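You operate a simulated robot arm through the tools that you are given. There is no shell and no other tool.

The job below is to be done with a simulated robot arm. You get a single attempt, and the scene is never put back.

Task
Top the forklift's oil filler up to its line and shut the flap.
Fine: the oil jug goes back. Set down upright: oil jug.

The check looks at the end state, three seconds after you hand in, the way a careful person would. Anything else that was tipped, shoved, dropped, spilled or broken makes it a failure.

Robot
A 7-joint arm with a two-finger parallel gripper, fixed in place. Base frame: the origin is on the floor under the middle of its stand, x ahead of it, y to its left, z up. Readings come in m, rad, newtons and seconds.
It reaches about 1.372 m from its shoulder. Its first joint turns from -2.601 to 2.601 rad. Payload 3.43 kg.
The tool frame sits at the grasp point between the pads (the TCP): z along the fingers, y along the line on which they close. The tips reach 0.03 m beyond it. Largest opening 0.094 m; finger width 0.028, thickness 0.01; the body of the gripper, 0.05 by 0.096 m, starts 0.055 m behind the TCP.
Orientation is that of the tool frame in the base frame, as [roll, pitch, yaw] about the fixed x, y, z axes, in that order (R = Rz(yaw) Ry(pitch) Rx(roll)). With the fingers straight down and closing along the base's y, the tool's x points along the base's -x, its y along +y and its z along -z.

Tools
- The arm moves only by the tool step_arm. Its argument "increments" is one flat list of numbers, 7 for each row, row after row: the shift along the tool's x, y, z in units of 40 mm (1.0 is 40 mm), then the turn, a rotation vector about the tool's x, y, z in units of 4 degrees (1.0 is 4 degrees), then the opening, from 0 (shut) to 1 (fully open). In form: [x, y, z, wx, wy, wz, grip, x, y, z, wx, wy, wz, grip, ...]. A call has 1 to 20 rows; each row shifts and turns the commanded pose from where the row before left it, along the tool's axes as they then stand. A call with a number of a shift or a turn outside -1 to 1 is refused whole. A row lasts 0.2 s, in which the tool goes at most 0.05 m and 0.15 rad; a call with a longer step from one row to the next is refused whole, and so is a gripper value outside its range. A pose out of reach is approached as far as the arm can. The call stops where the force on the tool passes 40 N (or 10 N more than at its start, if that is more) or the arm is blocked; 0.2 s more then pass. The fingers move at their own pace (about 0.045 m/s each) and stop on an object; they squeeze with about 38 N. The grip force told is the motor's: it shows also when the fingers shut on nothing. Time passes only in rows, and 0.2 s behind the last, so rows that do not move let the fingers close. The reply holds the time, the measured pose of the TCP, the force on the tool along the base axes, the opening and the grip force, in the units named above and with some noise, with the torque about the TCP (base axes, N m) and any sound that the robot's microphone picked up.
- Cameras (640 x 400 px; columns grow to the right, rows downward): "scene" is fixed at [0.0496, 0.5011, 1.3512]; the picture's right is [0.75, -0.66, 0.00], its down [-0.37, -0.43, -0.82] and it looks along [0.54, 0.62, -0.57] (base axes); focal length 331 px, centre (320, 200). "wrist" rides on the gripper at [0.076, 0.014, -0.102] in the tool frame; the picture's right is [-0.18, 0.98, 0.00], its down [-0.75, -0.14, -0.64] and it looks along [-0.63, -0.12, 0.77] (tool axes); focal length 243 px, centre (320, 200). There is no depth. A picture from a camera that has moved, and an enlarged one, comes with that camera's place and axes in the base frame and with its lens.
- get_image(camera): a new picture of that camera. The clock stands still meanwhile.
- zoom(camera, box): a new picture of the part [left, top, right, bottom] of that camera's present view, enlarged. The clock stands still meanwhile.
- job_done(): hands the job in; it is judged then, once.

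Places have to be worked out from the pictures, the camera data and where the tool is seen. Open the gripper and draw the arm clear of the work before you hand the job in, unless the task says otherwise.

The tools are called after "Call:" as name(argument=value, ...) on one line, values as JSON. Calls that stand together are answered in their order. step_arm: Moves the arm, as the interface text tells. Its arguments: {"type":"object","properties":{"increments":{"type":"array"}},"required":["increments"]} The other tools are called the same way: get_image (camera) takes a picture; zoom (camera, box) takes an enlarged picture of a part of a camera's view; job_done () hands the job in.

At the start:

```text
time: 0.0
eef_pos: [0.4056, 0.9009, 1.1168]
ee_rot: [-3.141, 0.0, 3.141]
force: [0.5, -0.2, 0.1]
torque: [0.0, 0.02, 0.01]
opening: 0.0938
finger_force: 0.1
```

scene: 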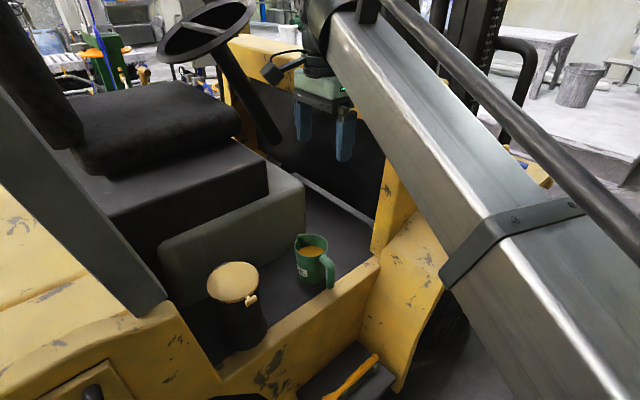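
wrist: 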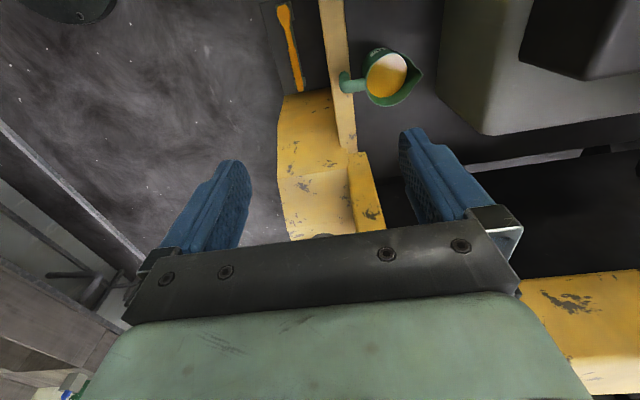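

I'll begin with enlarged views of the work area to locate the jug, the filler and its flap.

Call:
zoom(camera="scene", box=[180, 210, 400, 400])

Call:
zoom(camera="wrist", box=[240, 0, 480, 150])

Call:
zoom(camera="scene", box=[0, 250, 260, 400])

```text
2.11 times, centred on (290, 305) of scene
camera zoom: at [0.0496, 0.5011, 1.3512], right [0.75, -0.66, 0.0], down [-0.37, -0.43, -0.82], along [0.54, 0.62, -0.57], focal length 696 px, centre (383, -21)
```

zoom: 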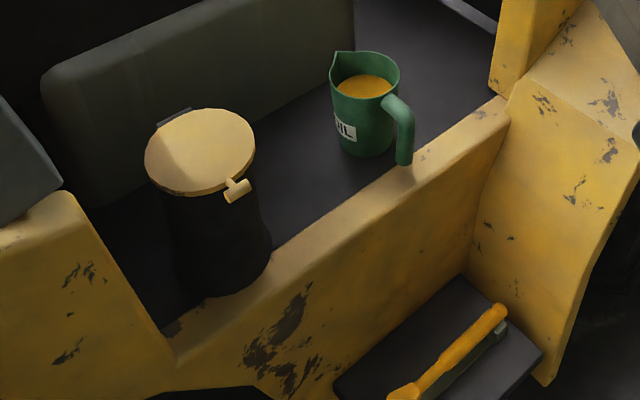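

```text
2.67 times, centred on (360, 75) of wrist
camera zoom: at [0.3307, 0.9141, 1.2198], right [0.18, 0.98, 0.0], down [0.75, -0.14, 0.64], along [0.63, -0.12, -0.77], focal length 647 px, centre (213, 533)
```

zoom: 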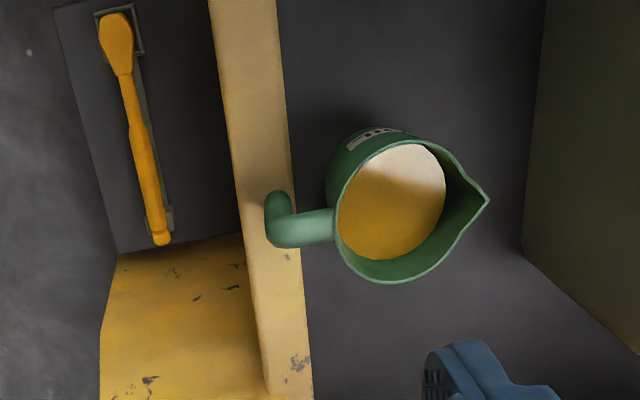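

```text
2.46 times, centred on (130, 325) of scene
camera zoom: at [0.0496, 0.5011, 1.3512], right [0.75, -0.66, 0.0], down [-0.37, -0.43, -0.82], along [0.54, 0.62, -0.57], focal length 814 px, centre (788, -108)
```

zoom: 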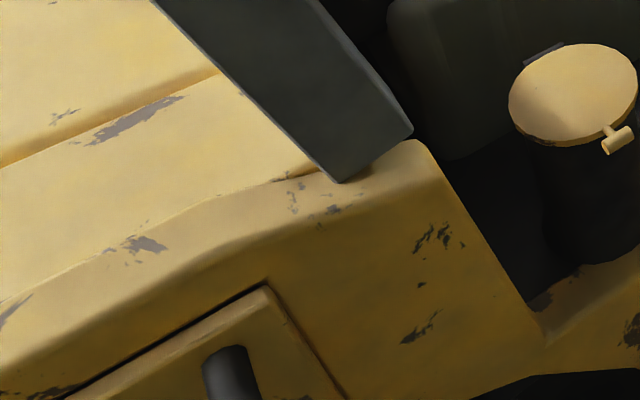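

The black neck with the yellow lid (hinge on its far +y side, knob on the -y side) is the filler, near (0.23, 1.0, 0.79), and the green jug is near (0.475, 1.02) with its handle toward -y and spout toward +y. I'll pull back toward the robot at height before turning the tool to look at the filler.

Call:
step_arm(increments=[0.45, -0.8, 0.1, 0, 0, 0, 1, 0.45, -0.8, 0.1, 0, 0, 0, 1, 0.45, -0.8, 0.1, 0, 0, 0, 1, 0.45, -0.8, 0.1, 0, 0, 0, 1, 0.45, -0.8, 0.1, 0, 0, 0, 1, 0.45, -0.8, 0.1, 0, 0, 0, 1, 0.45, -0.8, 0.1, 0, 0, 0, 1, 0.45, -0.8, 0.1, 0, 0, 0, 1])

```text
time: 1.8
eef_pos: [0.2614, 0.6437, 1.0865]
ee_rot: [-3.141, 0.0, -3.142]
force: [0.7, 0.6, -0.5]
torque: [0.0, 0.0, 0.0]
opening: 0.0939
finger_force: 0.0
```

The move went as commanded with no contact. Now I turn the tool by 120° about its (-1,1,1) axis so that the fingers point toward +y with the camera on top.

Call:
step_arm(increments=[0, 0, 0, -0.866, 0.866, 0.866, 1, 0, 0, 0, -0.866, 0.866, 0.866, 1, 0, 0, 0, -0.866, 0.866, 0.866, 1, 0, 0, 0, -0.866, 0.866, 0.866, 1, 0, 0, 0, -0.866, 0.866, 0.866, 1, 0, 0, 0, -0.866, 0.866, 0.866, 1, 0, 0, 0, -0.866, 0.866, 0.866, 1, 0, 0, 0, -0.866, 0.866, 0.866, 1, 0, 0, 0, -0.866, 0.866, 0.866, 1, 0, 0, 0, -0.866, 0.866, 0.866, 1])

Call:
get_image(camera="scene")

Call:
get_image(camera="wrist")

```text
time: 4.0
eef_pos: [0.2612, 0.6441, 1.0852]
ee_rot: [2.678, -0.731, 2.677]
force: [0.3, 1.2, -0.6]
torque: [0.02, 0.03, 0.01]
opening: 0.0939
finger_force: 0.0
```

```text
taken
```

scene: 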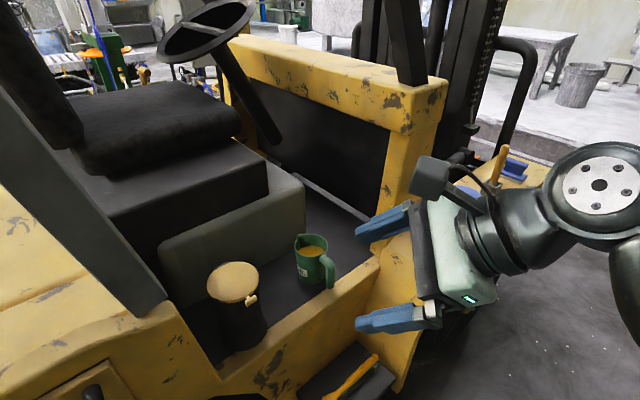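

```text
taken
camera wrist: at [0.2559, 0.6103, 1.2093], right [0.78, 0.59, 0.2], down [0.62, -0.77, -0.12], along [0.09, 0.22, -0.97], focal length 243 px, centre (320, 200)
```

wrist: 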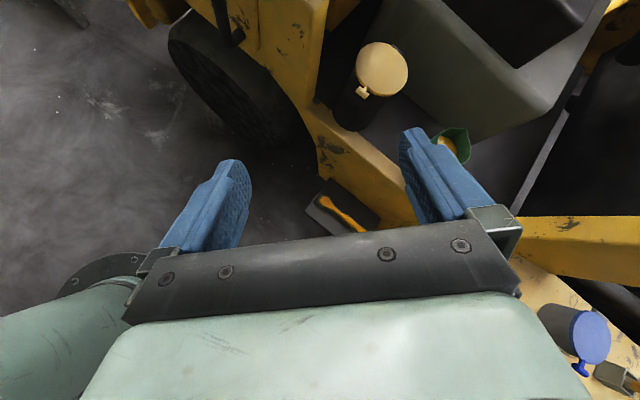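

A second, blue-lidded neck shows up on the right (+x) side, so I need to find out which one is the oil filler. Zooming in on both.

Call:
zoom(camera="wrist", box=[310, 20, 430, 140])

Call:
zoom(camera="wrist", box=[500, 280, 640, 400])

Call:
zoom(camera="scene", box=[420, 120, 580, 220])

Call:
zoom(camera="scene", box=[190, 240, 290, 360])

```text
3.33 times, centred on (370, 80) of wrist
camera zoom: at [0.2559, 0.6103, 1.2093], right [0.78, 0.59, 0.2], down [0.62, -0.77, -0.12], along [0.09, 0.22, -0.97], focal length 809 px, centre (153, 600)
```

zoom: 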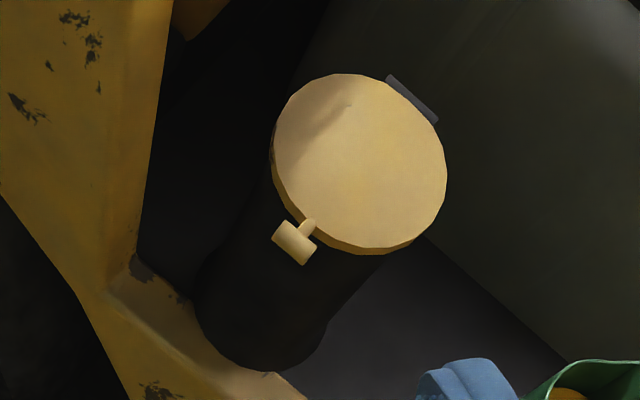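

```text
3.33 times, centred on (570, 340) of wrist
camera zoom: at [0.2559, 0.6103, 1.2093], right [0.78, 0.59, 0.2], down [0.62, -0.77, -0.12], along [0.09, 0.22, -0.97], focal length 809 px, centre (-513, -267)
```

zoom: 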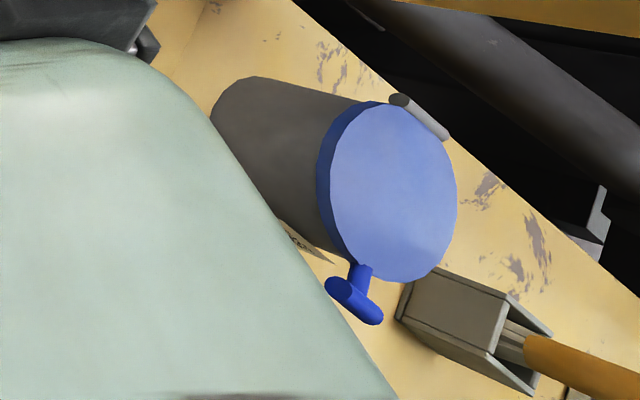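

```text
4.00 times, centred on (500, 170) of scene
camera zoom: at [0.0496, 0.5011, 1.3512], right [0.75, -0.66, 0.0], down [-0.37, -0.43, -0.82], along [0.54, 0.62, -0.57], focal length 1322 px, centre (-400, 320)
```

zoom: 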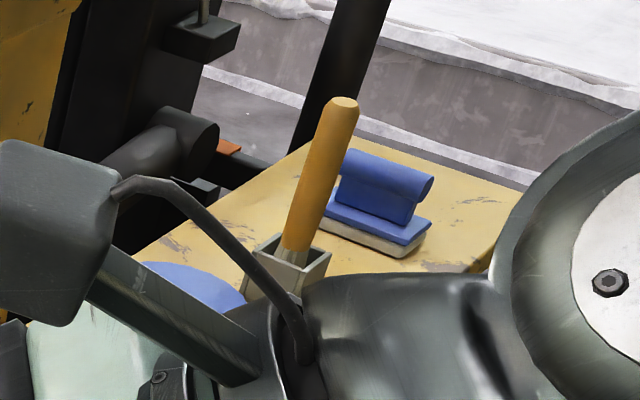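

```text
3.33 times, centred on (240, 300) of scene
camera zoom: at [0.0496, 0.5011, 1.3512], right [0.75, -0.66, 0.0], down [-0.37, -0.43, -0.82], along [0.54, 0.62, -0.57], focal length 1102 px, centre (587, -133)
```

zoom: 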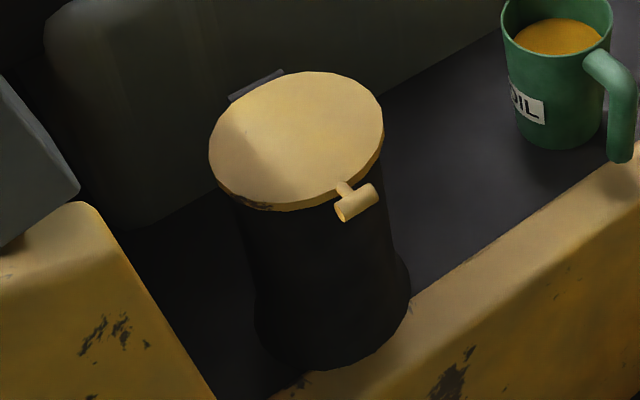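

The blue neck carries a label I can only partly see. I'll finish the turn so the wrist camera faces +y and look at the labels on both necks.

Call:
step_arm(increments=[0, 0, 0, -0.866, 0.866, 0.866, 1, 0, 0, 0, -0.866, 0.866, 0.866, 1, 0, 0, 0, -0.866, 0.866, 0.866, 1, 0, 0, 0, -0.866, 0.866, 0.866, 1, 0, 0, 0, -0.866, 0.866, 0.866, 1, 0, 0, 0, -0.866, 0.866, 0.866, 1, 0, 0, 0, -0.866, 0.866, 0.866, 1, 0, 0, 0, -0.866, 0.866, 0.866, 1, 0, 0, 0, -0.866, 0.866, 0.866, 1, 0, 0, 0, -0.866, 0.866, 0.866, 1])

Call:
get_image(camera="scene")

Call:
get_image(camera="wrist")

```text
time: 6.2
eef_pos: [0.2656, 0.652, 1.0869]
ee_rot: [3.029, -1.567, 1.683]
force: [0.8, 0.4, 0.6]
torque: [0.03, -0.05, 0.0]
opening: 0.0939
finger_force: 0.0
out of reach, approached as far as the arm can: row 10
```

```text
taken
```

scene: 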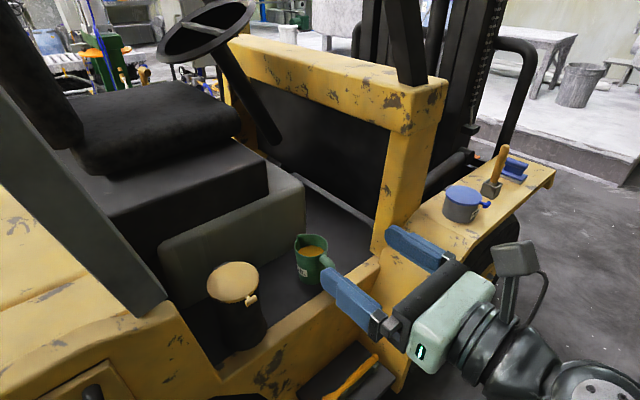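

```text
taken
camera wrist: at [0.2806, 0.5485, 1.1627], right [0.98, 0.0, -0.18], down [-0.14, -0.64, -0.75], along [-0.12, 0.77, -0.63], focal length 243 px, centre (320, 200)
```

wrist: 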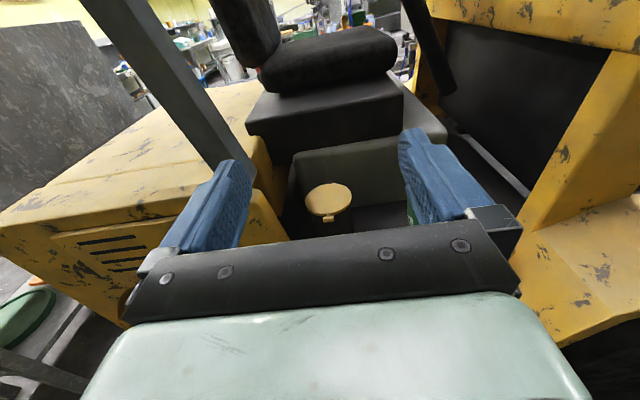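

Both necks are visible now; I zoom in on their labels from the scene camera and on the yellow lid from the wrist camera.

Call:
zoom(camera="scene", box=[430, 140, 560, 250])

Call:
zoom(camera="wrist", box=[270, 140, 430, 240])

Call:
zoom(camera="scene", box=[270, 215, 360, 300])

```text
3.64 times, centred on (495, 195) of scene
camera zoom: at [0.0496, 0.5011, 1.3512], right [0.75, -0.66, 0.0], down [-0.37, -0.43, -0.82], along [0.54, 0.62, -0.57], focal length 1202 px, centre (-316, 218)
```

zoom: 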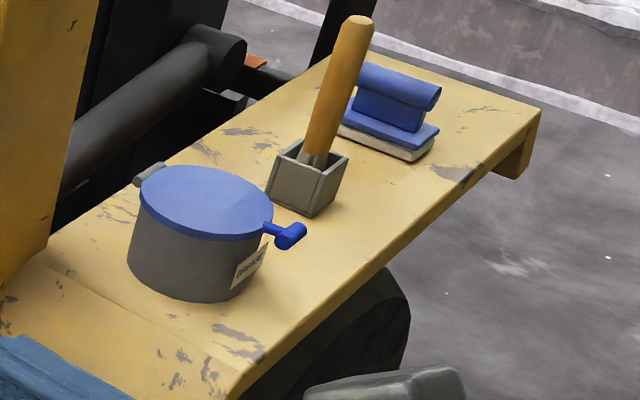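

```text
4.00 times, centred on (350, 190) of wrist
camera zoom: at [0.2806, 0.5485, 1.1627], right [0.98, 0.0, -0.18], down [-0.14, -0.64, -0.75], along [-0.12, 0.77, -0.63], focal length 970 px, centre (200, 240)
```

zoom: 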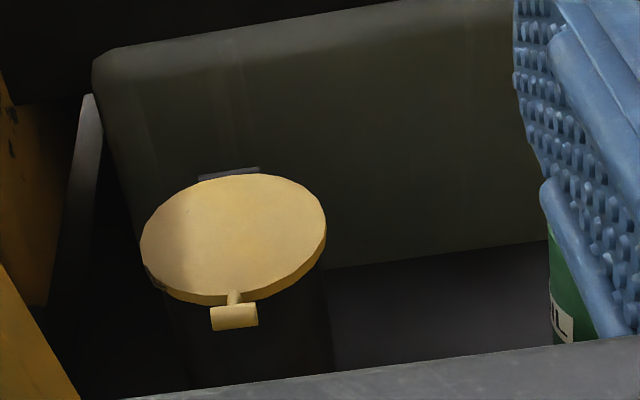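

```text
4.71 times, centred on (315, 258) of scene
camera zoom: at [0.0496, 0.5011, 1.3512], right [0.75, -0.66, 0.0], down [-0.37, -0.43, -0.82], along [0.54, 0.62, -0.57], focal length 1556 px, centre (344, -71)
```

zoom: 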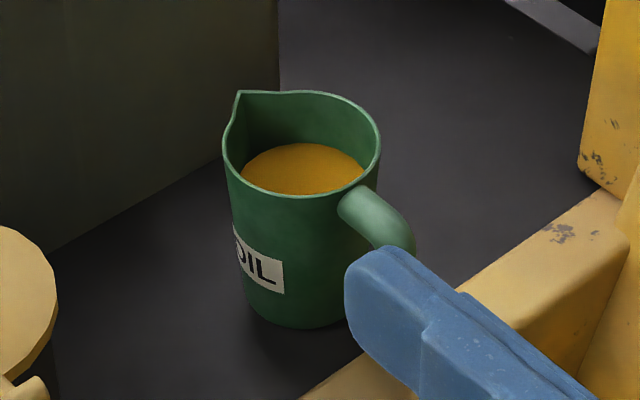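

The blue pot's label looks like "GREASE"; I zoom tighter to be sure before ruling it out.

Call:
zoom(camera="scene", box=[468, 195, 500, 225])

Call:
zoom(camera="wrist", box=[300, 175, 360, 225])

```text
13.33 times, centred on (484, 210) of scene
camera zoom: at [0.0496, 0.5011, 1.3512], right [0.75, -0.66, 0.0], down [-0.37, -0.43, -0.82], along [0.54, 0.62, -0.57], focal length 4408 px, centre (-1867, 67)
```

zoom: 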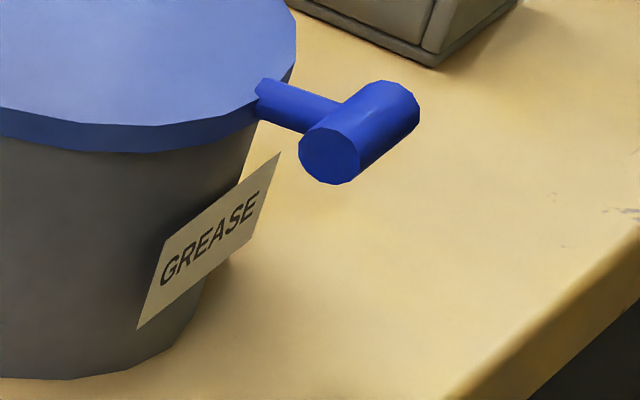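

```text
8.00 times, centred on (330, 200) of wrist
camera zoom: at [0.2806, 0.5485, 1.1627], right [0.98, 0.0, -0.18], down [-0.14, -0.64, -0.75], along [-0.12, 0.77, -0.63], focal length 1941 px, centre (240, 200)
```

zoom: 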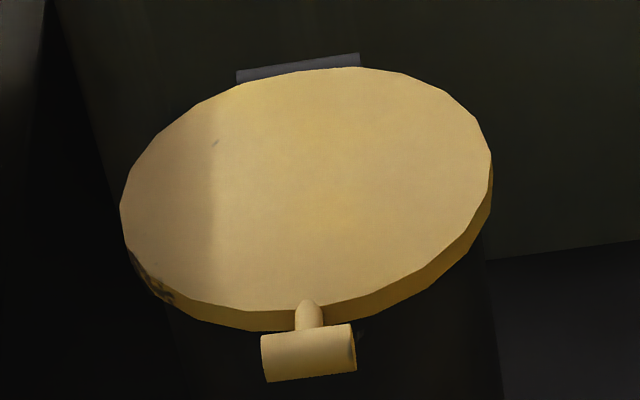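

The blue pot is labelled GREASE, so the yellow-lidded neck is the oil filler: lid centre triangulates to about (0.232, 1.002, 0.790), knob crossbar (26 mm, along x) to about (0.232, 0.925, 0.796), hinge near y≈1.07. I tilt the tool 45° downward and narrow the fingers ahead of the approach to the knob.

Call:
step_arm(increments=[0, 0, 0, 0, -1, 0, 0.6, 0, 0, 0, 0, -1, 0, 0.6, 0, 0, 0, 0, -1, 0, 0.6, 0, 0, 0, 0, -1, 0, 0.6, 0, 0, 0, 0, -1, 0, 0.6, 0, 0, 0, 0, -1, 0, 0.6, 0, 0, 0, 0, -1, 0, 0.6, 0, 0, 0, 0, -1, 0, 0.6, 0, 0, 0, 0, -1, 0, 0.6, 0, 0, 0, 0, -1, 0, 0.6, 0, 0, 0, 0, -1, 0, 0.6])

```text
time: 8.6
eef_pos: [0.2652, 0.6529, 1.0867]
ee_rot: [3.14, -0.802, 1.573]
force: [0.2, 0.2, 0.4]
torque: [0.01, -0.03, 0.0]
opening: 0.0564
finger_force: 0.0
```

Tilt reached 44° below horizontal. I move along the tool axis to a stand-off about 0.1 m from the knob and look again.

Call:
step_arm(increments=[-0.058, -0.103, 0.886, 0, 0, 0, 0.6, -0.058, -0.103, 0.886, 0, 0, 0, 0.6, -0.058, -0.103, 0.886, 0, 0, 0, 0.6, -0.058, -0.103, 0.886, 0, 0, 0, 0.6, -0.058, -0.103, 0.886, 0, 0, 0, 0.6, -0.058, -0.103, 0.886, 0, 0, 0, 0.6, -0.058, -0.103, 0.886, 0, 0, 0, 0.6, -0.058, -0.103, 0.886, 0, 0, 0, 0.6])

Call:
get_image(camera="wrist")

Call:
get_image(camera="scene")

```text
time: 10.4
eef_pos: [0.2322, 0.8438, 0.8769]
ee_rot: [3.14, -0.799, 1.573]
force: [-1.0, 0.4, 0.6]
torque: [0.03, 0.0, -0.02]
opening: 0.0562
finger_force: 0.0
```

```text
taken
camera wrist: at [0.247, 0.8215, 1.0028], right [0.98, -0.13, -0.13], down [-0.14, -0.99, -0.09], along [-0.12, 0.11, -0.99], focal length 243 px, centre (320, 200)
```

wrist: 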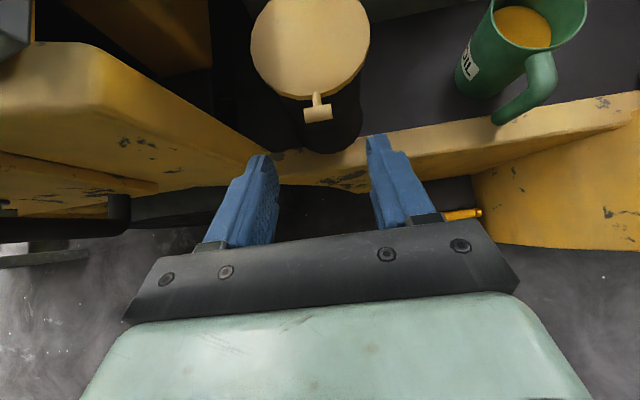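

```text
taken
```

scene: 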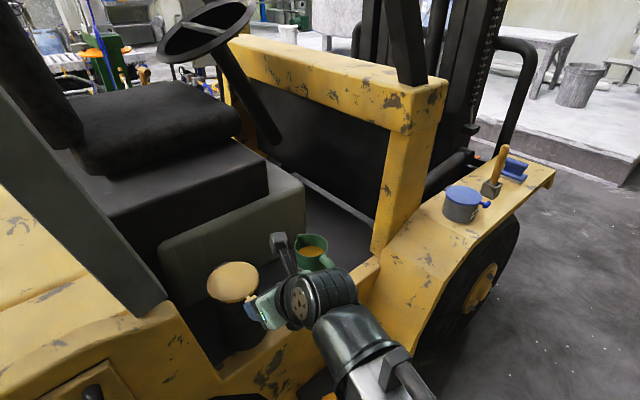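

The wrist view re-derives the knob at (0.231, 0.922, 0.795), matching the earlier estimate. I advance along the fingers so the crossbar sits about 12 mm from the tips, then check before closing.

Call:
step_arm(increments=[-0.018, -0.006, 0.477, 0, 0, 0, 0.6, -0.018, -0.006, 0.477, 0, 0, 0, 0.6, -0.018, -0.006, 0.477, 0, 0, 0, 0.6, -0.018, -0.006, 0.477, 0, 0, 0, 0.6, -0.018, -0.006, 0.477, 0, 0, 0, 0.6])

Call:
zoom(camera="wrist", box=[190, 60, 470, 240])

Call:
zoom(camera="scene", box=[190, 230, 330, 330])

```text
time: 11.6
eef_pos: [0.2319, 0.9095, 0.8063]
ee_rot: [3.138, -0.801, 1.573]
force: [-1.0, -0.2, 0.2]
torque: [-0.02, 0.03, -0.01]
opening: 0.0565
finger_force: 0.1
```

```text
2.22 times, centred on (330, 150) of wrist
camera zoom: at [0.2464, 0.8876, 0.9338], right [0.98, -0.13, -0.13], down [-0.14, -0.99, -0.09], along [-0.12, 0.11, -0.99], focal length 539 px, centre (298, 311)
```

zoom: 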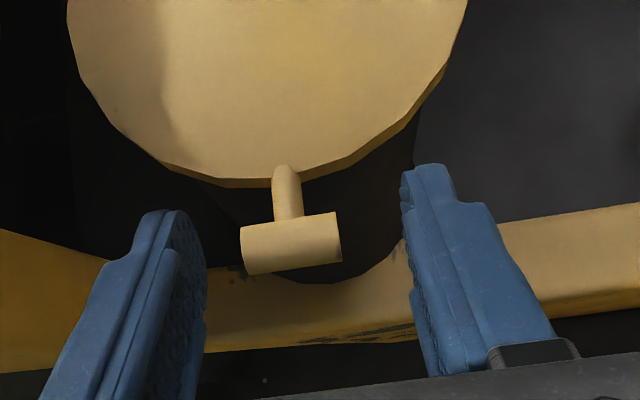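

```text
4.00 times, centred on (260, 280) of scene
camera zoom: at [0.0496, 0.5011, 1.3512], right [0.75, -0.66, 0.0], down [-0.37, -0.43, -0.82], along [0.54, 0.62, -0.57], focal length 1322 px, centre (560, -120)
```

zoom: 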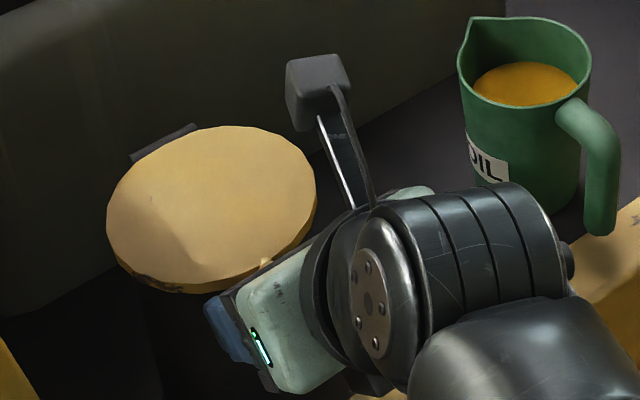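

The crossbar sits centred between the fingers, just inside the tips. I close on its ends.

Call:
step_arm(increments=[0, 0, 0, 0, 0, 0, 0, 0, 0, 0, 0, 0, 0, 0, 0, 0, 0, 0, 0, 0, 0, 0, 0, 0, 0, 0, 0, 0])

Call:
zoom(camera="wrist", box=[190, 60, 470, 240])

```text
time: 12.6
eef_pos: [0.2302, 0.9091, 0.8074]
ee_rot: [3.139, -0.8, 1.573]
force: [-8.9, 2.4, -1.6]
torque: [-0.04, 0.1, 0.08]
opening: 0.0357
finger_force: 44.9
```

```text
2.22 times, centred on (330, 150) of wrist
camera zoom: at [0.2456, 0.8876, 0.9337], right [0.98, -0.13, -0.13], down [-0.14, -0.99, -0.09], along [-0.12, 0.11, -0.99], focal length 539 px, centre (298, 311)
```

zoom: 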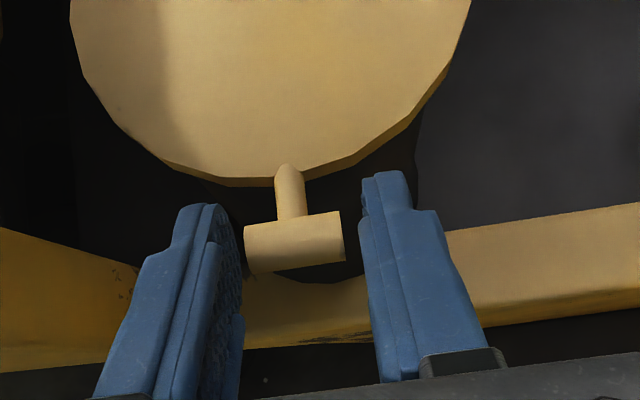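

The fingers stalled at 35.7 mm although the bar measures about 26 mm, with 9 N of side force, so I want to see closely what they touch before pulling.

Call:
zoom(camera="wrist", box=[250, 110, 390, 200])

Call:
step_arm(increments=[0, 0, 0, 0, 0, 0, 0, 0, 0, 0, 0, 0, 0, 0])

Call:
zoom(camera="scene", box=[220, 260, 290, 330])

```text
4.44 times, centred on (320, 155) of wrist
camera zoom: at [0.2456, 0.8876, 0.9337], right [0.98, -0.13, -0.13], down [-0.14, -0.99, -0.09], along [-0.12, 0.11, -0.99], focal length 1078 px, centre (320, 400)
```

zoom: 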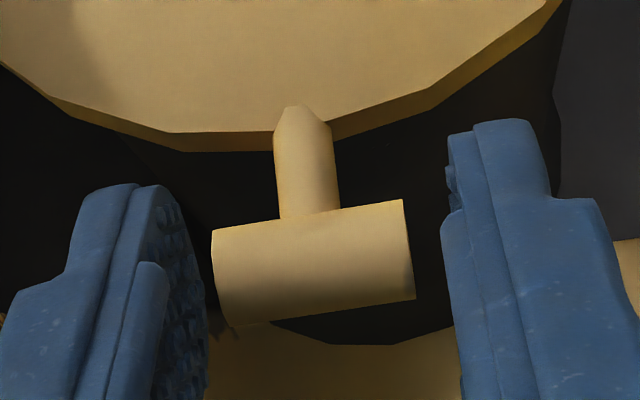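

```text
time: 13.2
eef_pos: [0.2305, 0.909, 0.8086]
ee_rot: [3.14, -0.801, 1.572]
force: [-13.4, 3.4, -0.7]
torque: [-0.08, 0.12, 0.18]
opening: 0.0361
finger_force: 45.0
```

```text
5.71 times, centred on (255, 295) of scene
camera zoom: at [0.0496, 0.5011, 1.3512], right [0.75, -0.66, 0.0], down [-0.37, -0.43, -0.82], along [0.54, 0.62, -0.57], focal length 1889 px, centre (691, -343)
```

zoom: 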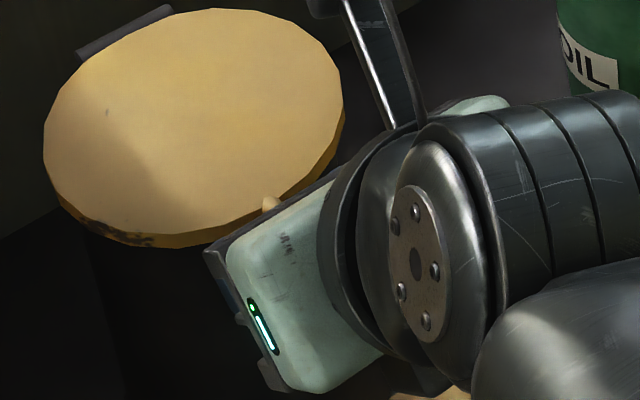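

The grip holds steady at 36 mm (the bar's contact shape appears longer than drawn). I start lifting the lid along its arc about the hinge at roughly (y 1.068, z 0.782) for the first 20°.

Call:
step_arm(increments=[0.275, 0, -0.19, 0, -0.6, 0, 0, 0.283, 0, -0.178, 0, -0.6, 0, 0, 0.288, 0, -0.163, 0, -0.6, 0, 0, 0.3, 0, -0.154, 0, -0.6, 0, 0])

Call:
get_image(camera="wrist")

Call:
zoom(camera="scene", box=[190, 230, 330, 330])

```text
time: 14.2
eef_pos: [0.2301, 0.9236, 0.8595]
ee_rot: [-3.141, -0.632, 1.574]
force: [-16.9, -16.9, -2.7]
torque: [-1.22, 0.21, 0.23]
opening: 0.036
finger_force: 45.6
```

```text
taken
camera wrist: at [0.2457, 0.9232, 0.9867], right [0.98, -0.15, -0.11], down [-0.14, -0.99, 0.07], along [-0.12, -0.06, -0.99], focal length 243 px, centre (320, 200)
```

wrist: 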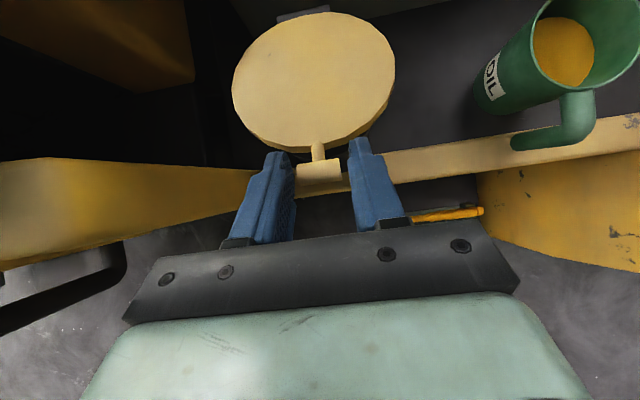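

```text
4.00 times, centred on (260, 280) of scene
camera zoom: at [0.0496, 0.5011, 1.3512], right [0.75, -0.66, 0.0], down [-0.37, -0.43, -0.82], along [0.54, 0.62, -0.57], focal length 1322 px, centre (560, -120)
```

zoom: 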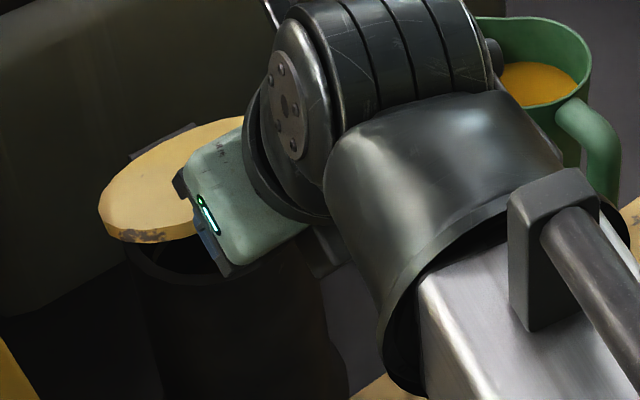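

The lid is following (about 20° open); side and y forces near 17 N show small arc mismatch, so I refit the hinge at about (1.063, 0.787), radius 0.1415, and continue to about 60°.

Call:
step_arm(increments=[0.281, -0.03, -0.185, 0, -0.65, 0, 0, 0.3, 0, -0.125, 0, -0.65, 0, 0, 0.308, 0, -0.115, 0, -0.65, 0, 0, 0.312, 0, -0.104, 0, -0.65, 0, 0, 0.313, 0, -0.09, 0, -0.65, 0, 0, 0.321, 0, -0.08, 0, -0.65, 0, 0, 0.322, 0, -0.066, 0, -0.65, 0, 0, 0.325, 0, -0.055, 0, -0.65, 0, 0])

Call:
get_image(camera="wrist")

Call:
zoom(camera="scene", box=[180, 200, 340, 330])

```text
time: 16.0
eef_pos: [0.2297, 0.9971, 0.9307]
ee_rot: [3.14, -0.271, 1.575]
force: [-6.5, -2.8, -13.6]
torque: [-1.01, 0.19, 0.05]
opening: 0.0362
finger_force: 44.7
```

```text
taken
camera wrist: at [0.2455, 1.0416, 1.0503], right [0.98, -0.18, -0.05], down [-0.14, -0.9, 0.42], along [-0.12, -0.4, -0.91], focal length 243 px, centre (320, 200)
```

wrist: 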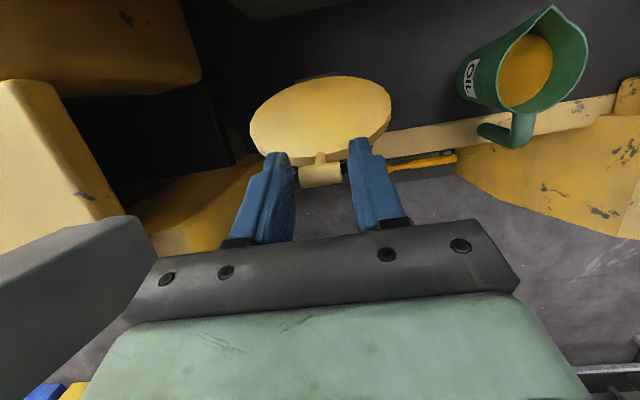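

```text
3.08 times, centred on (260, 265) of scene
camera zoom: at [0.0496, 0.5011, 1.3512], right [0.75, -0.66, 0.0], down [-0.37, -0.43, -0.82], along [0.54, 0.62, -0.57], focal length 1017 px, centre (505, 0)
```

zoom: 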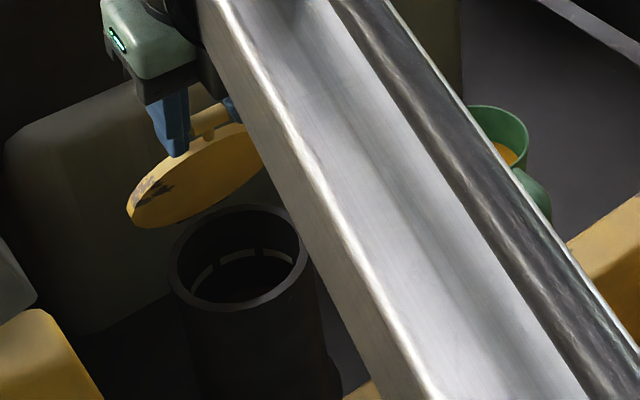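

The lid is about 60° open and I can see a ring of line marks inside the neck. I carry on along the arc to about 100°, with a small radius correction.

Call:
step_arm(increments=[0.326, 0, -0.027, 0, -0.6, 0, 0, 0.325, 0, -0.028, 0, -0.6, 0, 0, 0.325, 0, -0.013, 0, -0.6, 0, 0, 0.326, 0, 0, 0, -0.6, 0, 0, 0.325, 0, 0.013, 0, -0.6, 0, 0, 0.327, 0, 0.03, 0, -0.6, 0, 0, 0.322, 0, 0.043, 0, -0.6, 0, 0])

Call:
get_image(camera="wrist")

Call:
get_image(camera="scene")

```text
time: 17.6
eef_pos: [0.2308, 1.0849, 0.9425]
ee_rot: [3.14, 0.024, 1.571]
force: [-1.4, -12.2, -22.4]
torque: [-0.87, 0.13, 0.01]
opening: 0.0358
finger_force: 44.8
```

```text
taken
camera wrist: at [0.2455, 1.163, 1.0439], right [0.98, -0.18, 0.01], down [-0.14, -0.74, 0.66], along [-0.12, -0.65, -0.75], focal length 243 px, centre (320, 200)
```

wrist: 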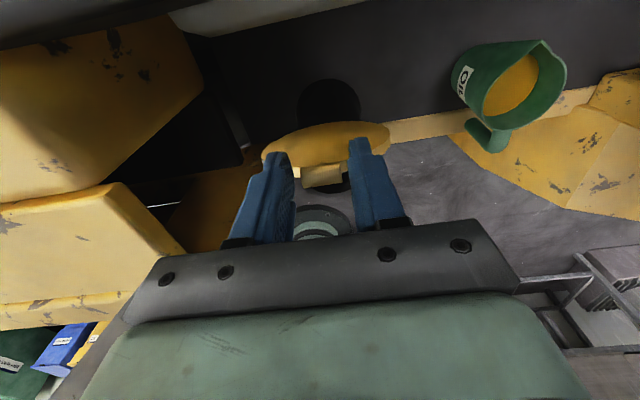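

```text
taken
```

scene: 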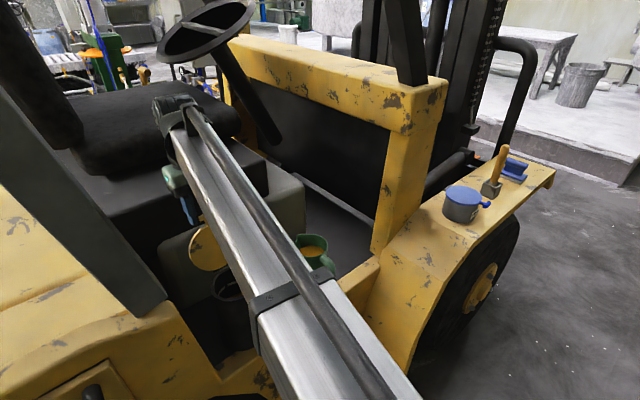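

The lid is at about 96°, and the four measured points fit a hinge at (1.061, 0.787) with radius 0.139 exactly. I push it a further 10° so it rests safely past vertical.

Call:
step_arm(increments=[0.283, 0, 0.088, 0, -0.5, 0, 0, 0.31, 0, 0.075, 0, -0.5, 0, 0])

Call:
zoom(camera="scene", box=[150, 150, 290, 310])

```text
time: 18.2
eef_pos: [0.2299, 1.1091, 0.9377]
ee_rot: [3.14, 0.092, 1.572]
force: [2.2, -14.7, -7.1]
torque: [-0.75, 0.07, 0.04]
opening: 0.0361
finger_force: 45.3
```

```text
2.50 times, centred on (220, 230) of scene
camera zoom: at [0.0496, 0.5011, 1.3512], right [0.75, -0.66, 0.0], down [-0.37, -0.43, -0.82], along [0.54, 0.62, -0.57], focal length 826 px, centre (570, 125)
```

zoom: 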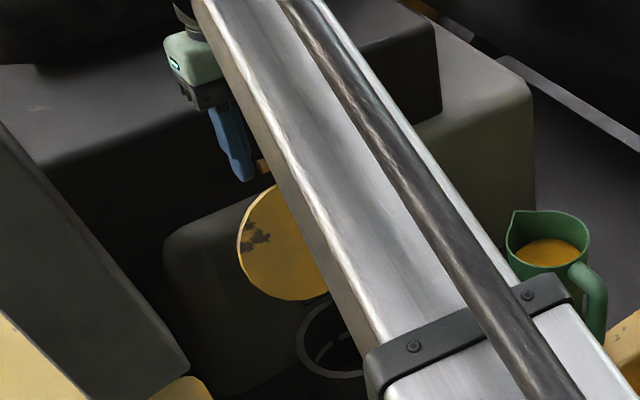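

No stop felt yet at about 106°; I ease it a few more degrees, watching the force.

Call:
step_arm(increments=[0.159, 0, 0.047, 0, -0.25, 0, 0, 0.159, 0, 0.048, 0, -0.25, 0, 0])

```text
time: 18.8
eef_pos: [0.2297, 1.1116, 0.9366]
ee_rot: [3.14, 0.128, 1.571]
force: [-1.0, -12.8, 10.5]
torque: [0.44, 0.07, -0.01]
opening: 0.0358
finger_force: 45.1
stopped in row 2: the force on the tool passed its limit at 41 N (the readings are from after the stop); the commanded pose is now the measured one
```

The hinge stop is reached at about 107°. I open the fingers and see whether the lid stays put before withdrawing.

Call:
step_arm(increments=[0, 0, 0, 0, 0, 0, 0.65, 0, 0, 0, 0, 0, 0, 0.65, 0, 0, 0, 0, 0, 0, 0.65, 0, 0, 0, 0, 0, 0, 0.65])

Call:
get_image(camera="wrist")

Call:
zoom(camera="scene", box=[150, 150, 290, 310])

```text
time: 19.8
eef_pos: [0.2293, 1.1131, 0.9344]
ee_rot: [3.139, 0.128, 1.57]
force: [-0.4, -0.7, -0.3]
torque: [-0.01, -0.01, 0.04]
opening: 0.061
finger_force: 0.1
```

```text
taken
camera wrist: at [0.2455, 1.2013, 1.0265], right [0.98, -0.18, 0.02], down [-0.14, -0.67, 0.73], along [-0.12, -0.72, -0.68], focal length 243 px, centre (320, 200)
```

wrist: 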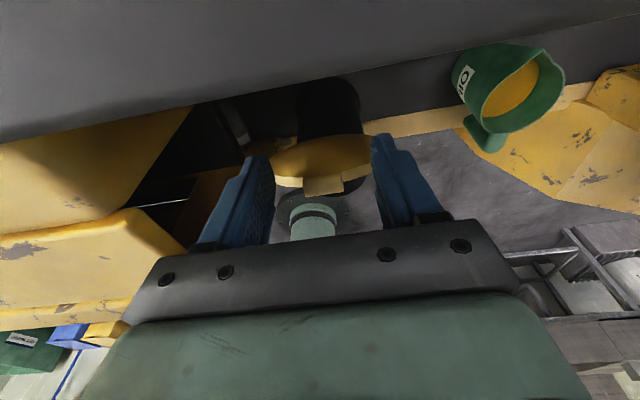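

```text
2.50 times, centred on (220, 230) of scene
camera zoom: at [0.0496, 0.5011, 1.3512], right [0.75, -0.66, 0.0], down [-0.37, -0.43, -0.82], along [0.54, 0.62, -0.57], focal length 826 px, centre (570, 125)
```

zoom: 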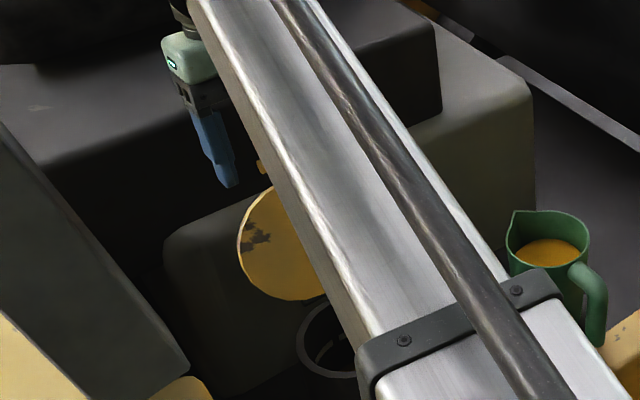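

The lid stays open and the fingers are free. I withdraw straight up along the fingers, then back toward -y, clear of the lid.

Call:
step_arm(increments=[0, 0, -0.5, 0, 0, 0, 0.65, 0, 0, -0.9, 0, 0, 0, 0.65, 0, 0, -0.9, 0, 0, 0, 0.65, 0, 0, -0.9, 0, 0, 0, 0.65, -0.83, 0, 0, 0, 0, 0, 0.8, -0.83, 0, 0, 0, 0, 0, 0.8, -0.83, 0, 0, 0, 0, 0, 0.8, -0.83, 0, 0, 0, 0, 0, 0.8, -0.83, 0, 0, 0, 0, 0, 0.8, -0.83, 0, 0, 0, 0, 0, 0.8])

Call:
get_image(camera="scene")

```text
time: 21.9
eef_pos: [0.2264, 0.9077, 1.081]
ee_rot: [3.14, 0.125, 1.57]
force: [0.5, 0.5, -0.8]
torque: [-0.04, 0.01, 0.0]
opening: 0.0753
finger_force: 0.0
out of reach, approached as far as the arm can: row 3, 4
```

```text
taken
```

scene: 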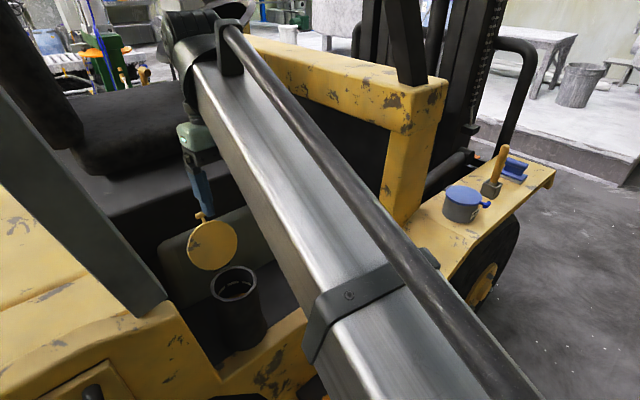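

I'm clear and the lid stands open; the scene camera can see into the neck. I zoom there to find the fill line and the present oil level.

Call:
zoom(camera="scene", box=[190, 250, 280, 320])

Call:
get_image(camera="wrist")

```text
5.71 times, centred on (235, 285) of scene
camera zoom: at [0.0496, 0.5011, 1.3512], right [0.75, -0.66, 0.0], down [-0.37, -0.43, -0.82], along [0.54, 0.62, -0.57], focal length 1889 px, centre (806, -286)
```

zoom: 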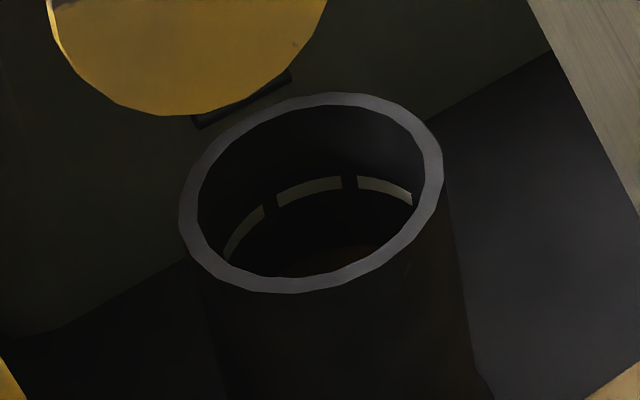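

```text
taken
camera wrist: at [0.2419, 0.9958, 1.1733], right [0.98, -0.18, 0.03], down [-0.14, -0.67, 0.73], along [-0.12, -0.72, -0.68], focal length 243 px, centre (320, 200)
```

wrist: 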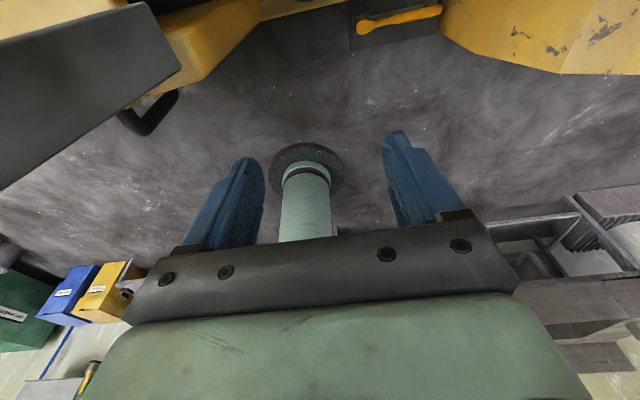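

I see a dashed fill line on the inner wall about 38 mm below the rim (rim at z≈0.782) and dark oil further down. I turn the camera to look straight down into the neck for a clearer view.

Call:
step_arm(increments=[0, 0, 0, 0, 1, 0, 0.8, 0, 0, 0, 0, 1, 0, 0.8, 0, 0, 0, 0, 1, 0, 0.8, 0, 0, 0, 0, 1, 0, 0.8, 0, 0, 0, 0, 1, 0, 0.8, 0, 0, 0, 0, 1, 0, 0.8, 0, 0, 0, 0, 1, 0, 0.8, 0, 0, 0, 0, 1, 0, 0.8, 0, 0, 0, 0, 1, 0, 0.8, 0, 0, 0, 0, 1, 0, 0.8, 0, 0, 0, 0, 1, 0, 0.8, 0, 0, 0, 0, 1, 0, 0.8, 0, 0, 0, 0, 1, 0, 0.8])

Call:
get_image(camera="wrist")

Call:
zoom(camera="scene", box=[210, 260, 260, 305])

```text
time: 24.8
eef_pos: [0.2264, 0.91, 1.0818]
ee_rot: [3.138, -0.783, 1.571]
force: [0.4, 0.7, 0.1]
torque: [0.03, -0.01, -0.05]
opening: 0.0751
finger_force: 0.0
```

```text
taken
camera wrist: at [0.2416, 0.8895, 1.2083], right [0.98, -0.13, -0.13], down [-0.14, -0.99, -0.08], along [-0.12, 0.09, -0.99], focal length 243 px, centre (320, 200)
```

wrist: 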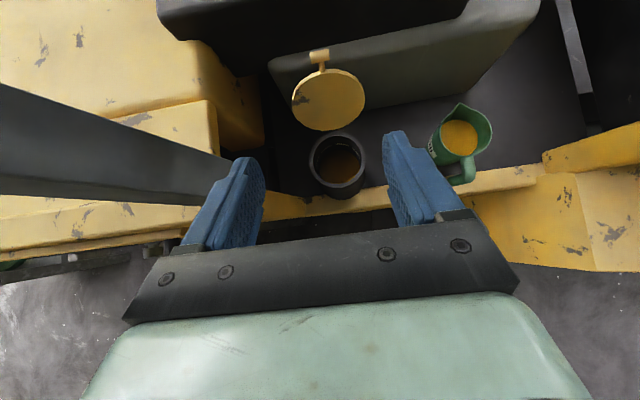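

```text
8.89 times, centred on (235, 282) of scene
camera zoom: at [0.0496, 0.5011, 1.3512], right [0.75, -0.66, 0.0], down [-0.37, -0.43, -0.82], along [0.54, 0.62, -0.57], focal length 2939 px, centre (1076, -533)
```

zoom: 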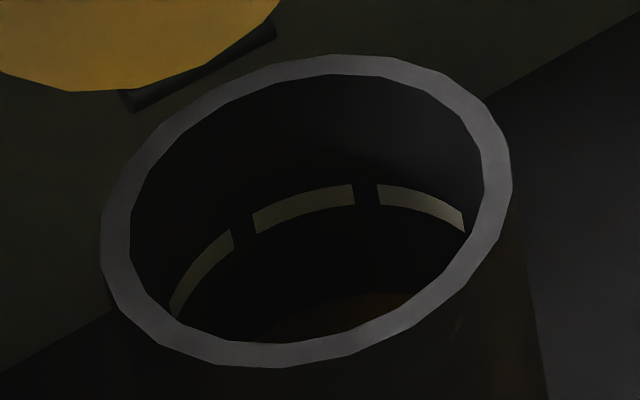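

Call:
zoom(camera="wrist", box=[290, 110, 390, 210])

Call:
zoom(camera="wrist", box=[410, 90, 510, 200])

```text
4.00 times, centred on (340, 160) of wrist
camera zoom: at [0.2416, 0.8895, 1.2083], right [0.98, -0.13, -0.13], down [-0.14, -0.99, -0.08], along [-0.12, 0.09, -0.99], focal length 970 px, centre (240, 360)
```

zoom: 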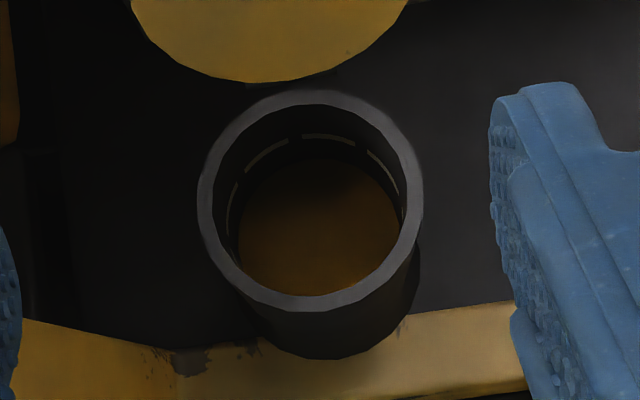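

```text
3.64 times, centred on (460, 145) of wrist
camera zoom: at [0.2416, 0.8895, 1.2083], right [0.98, -0.13, -0.13], down [-0.14, -0.99, -0.08], along [-0.12, 0.09, -0.99], focal length 882 px, centre (-189, 400)
```

zoom: 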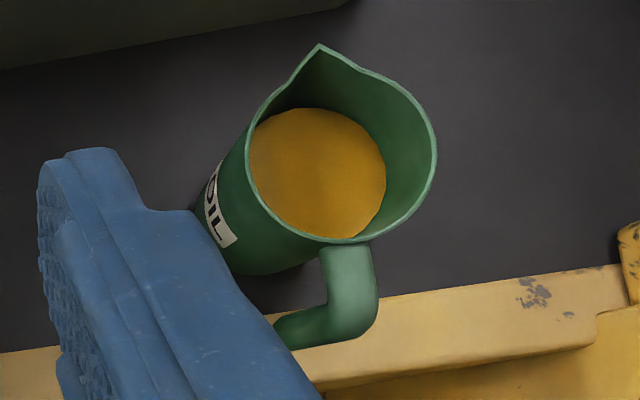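

From above, the fill ring and the oil (about 8 cm below the rim, line about 4 cm below) are clear: roughly 0.2 L is needed. The jug axis is near (0.48, 1.026), handle bar near y≈0.945 pointing straight -y, spout straight +y, floor z≈0.60. I shift over toward the jug while tilting to 30° below horizontal.

Call:
step_arm(increments=[0, 0.9, 0, 0, 0.93, 0, 1, 0, 0.9, 0, 0, 0.93, 0, 1, 0, 0.9, 0, 0, 0.93, 0, 1, 0, 0.9, 0, 0, 0.93, 0, 1, 0, 0.9, 0, 0, 0, 0, 1, 0, 0.9, 0, 0, 0, 0, 1, 0, 0.89, 0, 0, 0, 0, 1, -0.8, 0, 0, 0, 0, 0, 1, -0.8, 0, 0, 0, 0, 0, 1, -0.8, 0, 0, 0, 0, 0, 1])

Call:
get_image(camera="wrist")

Call:
get_image(camera="scene")

```text
time: 26.9
eef_pos: [0.4772, 0.8602, 0.9986]
ee_rot: [3.139, -1.041, 1.575]
force: [-0.3, -0.3, 0.2]
torque: [-0.03, -0.01, 0.0]
opening: 0.0941
finger_force: 0.1
```

```text
taken
camera wrist: at [0.493, 0.8086, 1.1167], right [0.98, -0.09, -0.16], down [-0.14, -0.94, -0.33], along [-0.12, 0.34, -0.93], focal length 243 px, centre (320, 200)
```

wrist: 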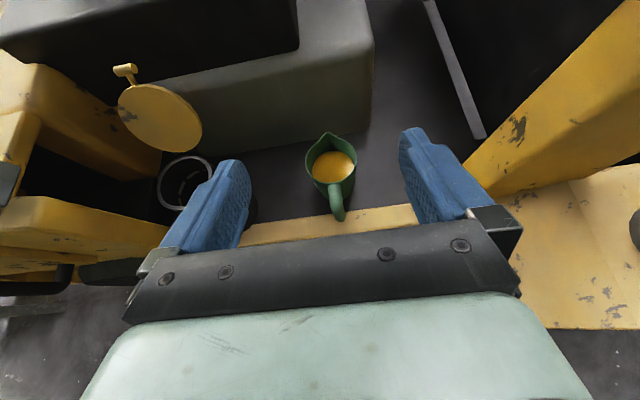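

```text
taken
```

scene: 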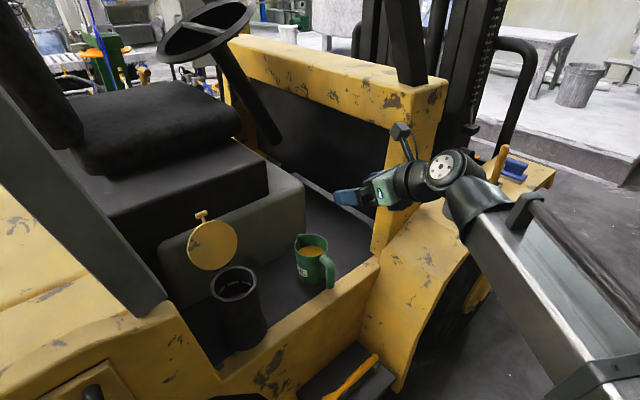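

Good vantage: the jug is straight ahead between the fingers. I zoom in to pin down the handle.

Call:
zoom(camera="wrist", box=[280, 120, 390, 230])

Call:
zoom(camera="scene", box=[280, 220, 350, 300])

```text
3.64 times, centred on (335, 175) of wrist
camera zoom: at [0.493, 0.8086, 1.1167], right [0.98, -0.09, -0.16], down [-0.14, -0.94, -0.33], along [-0.12, 0.34, -0.93], focal length 882 px, centre (266, 291)
```

zoom: 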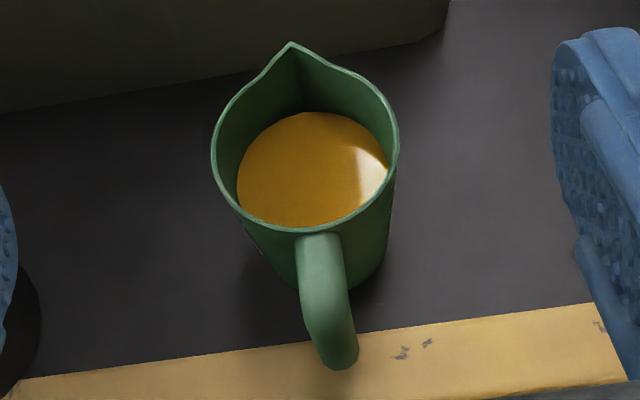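

```text
5.00 times, centred on (315, 260) of scene
camera zoom: at [0.0496, 0.5011, 1.3512], right [0.75, -0.66, 0.0], down [-0.37, -0.43, -0.82], along [0.54, 0.62, -0.57], focal length 1653 px, centre (345, -100)
```

zoom: 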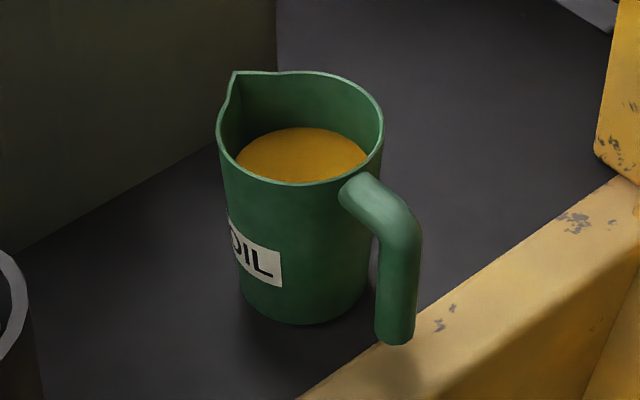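

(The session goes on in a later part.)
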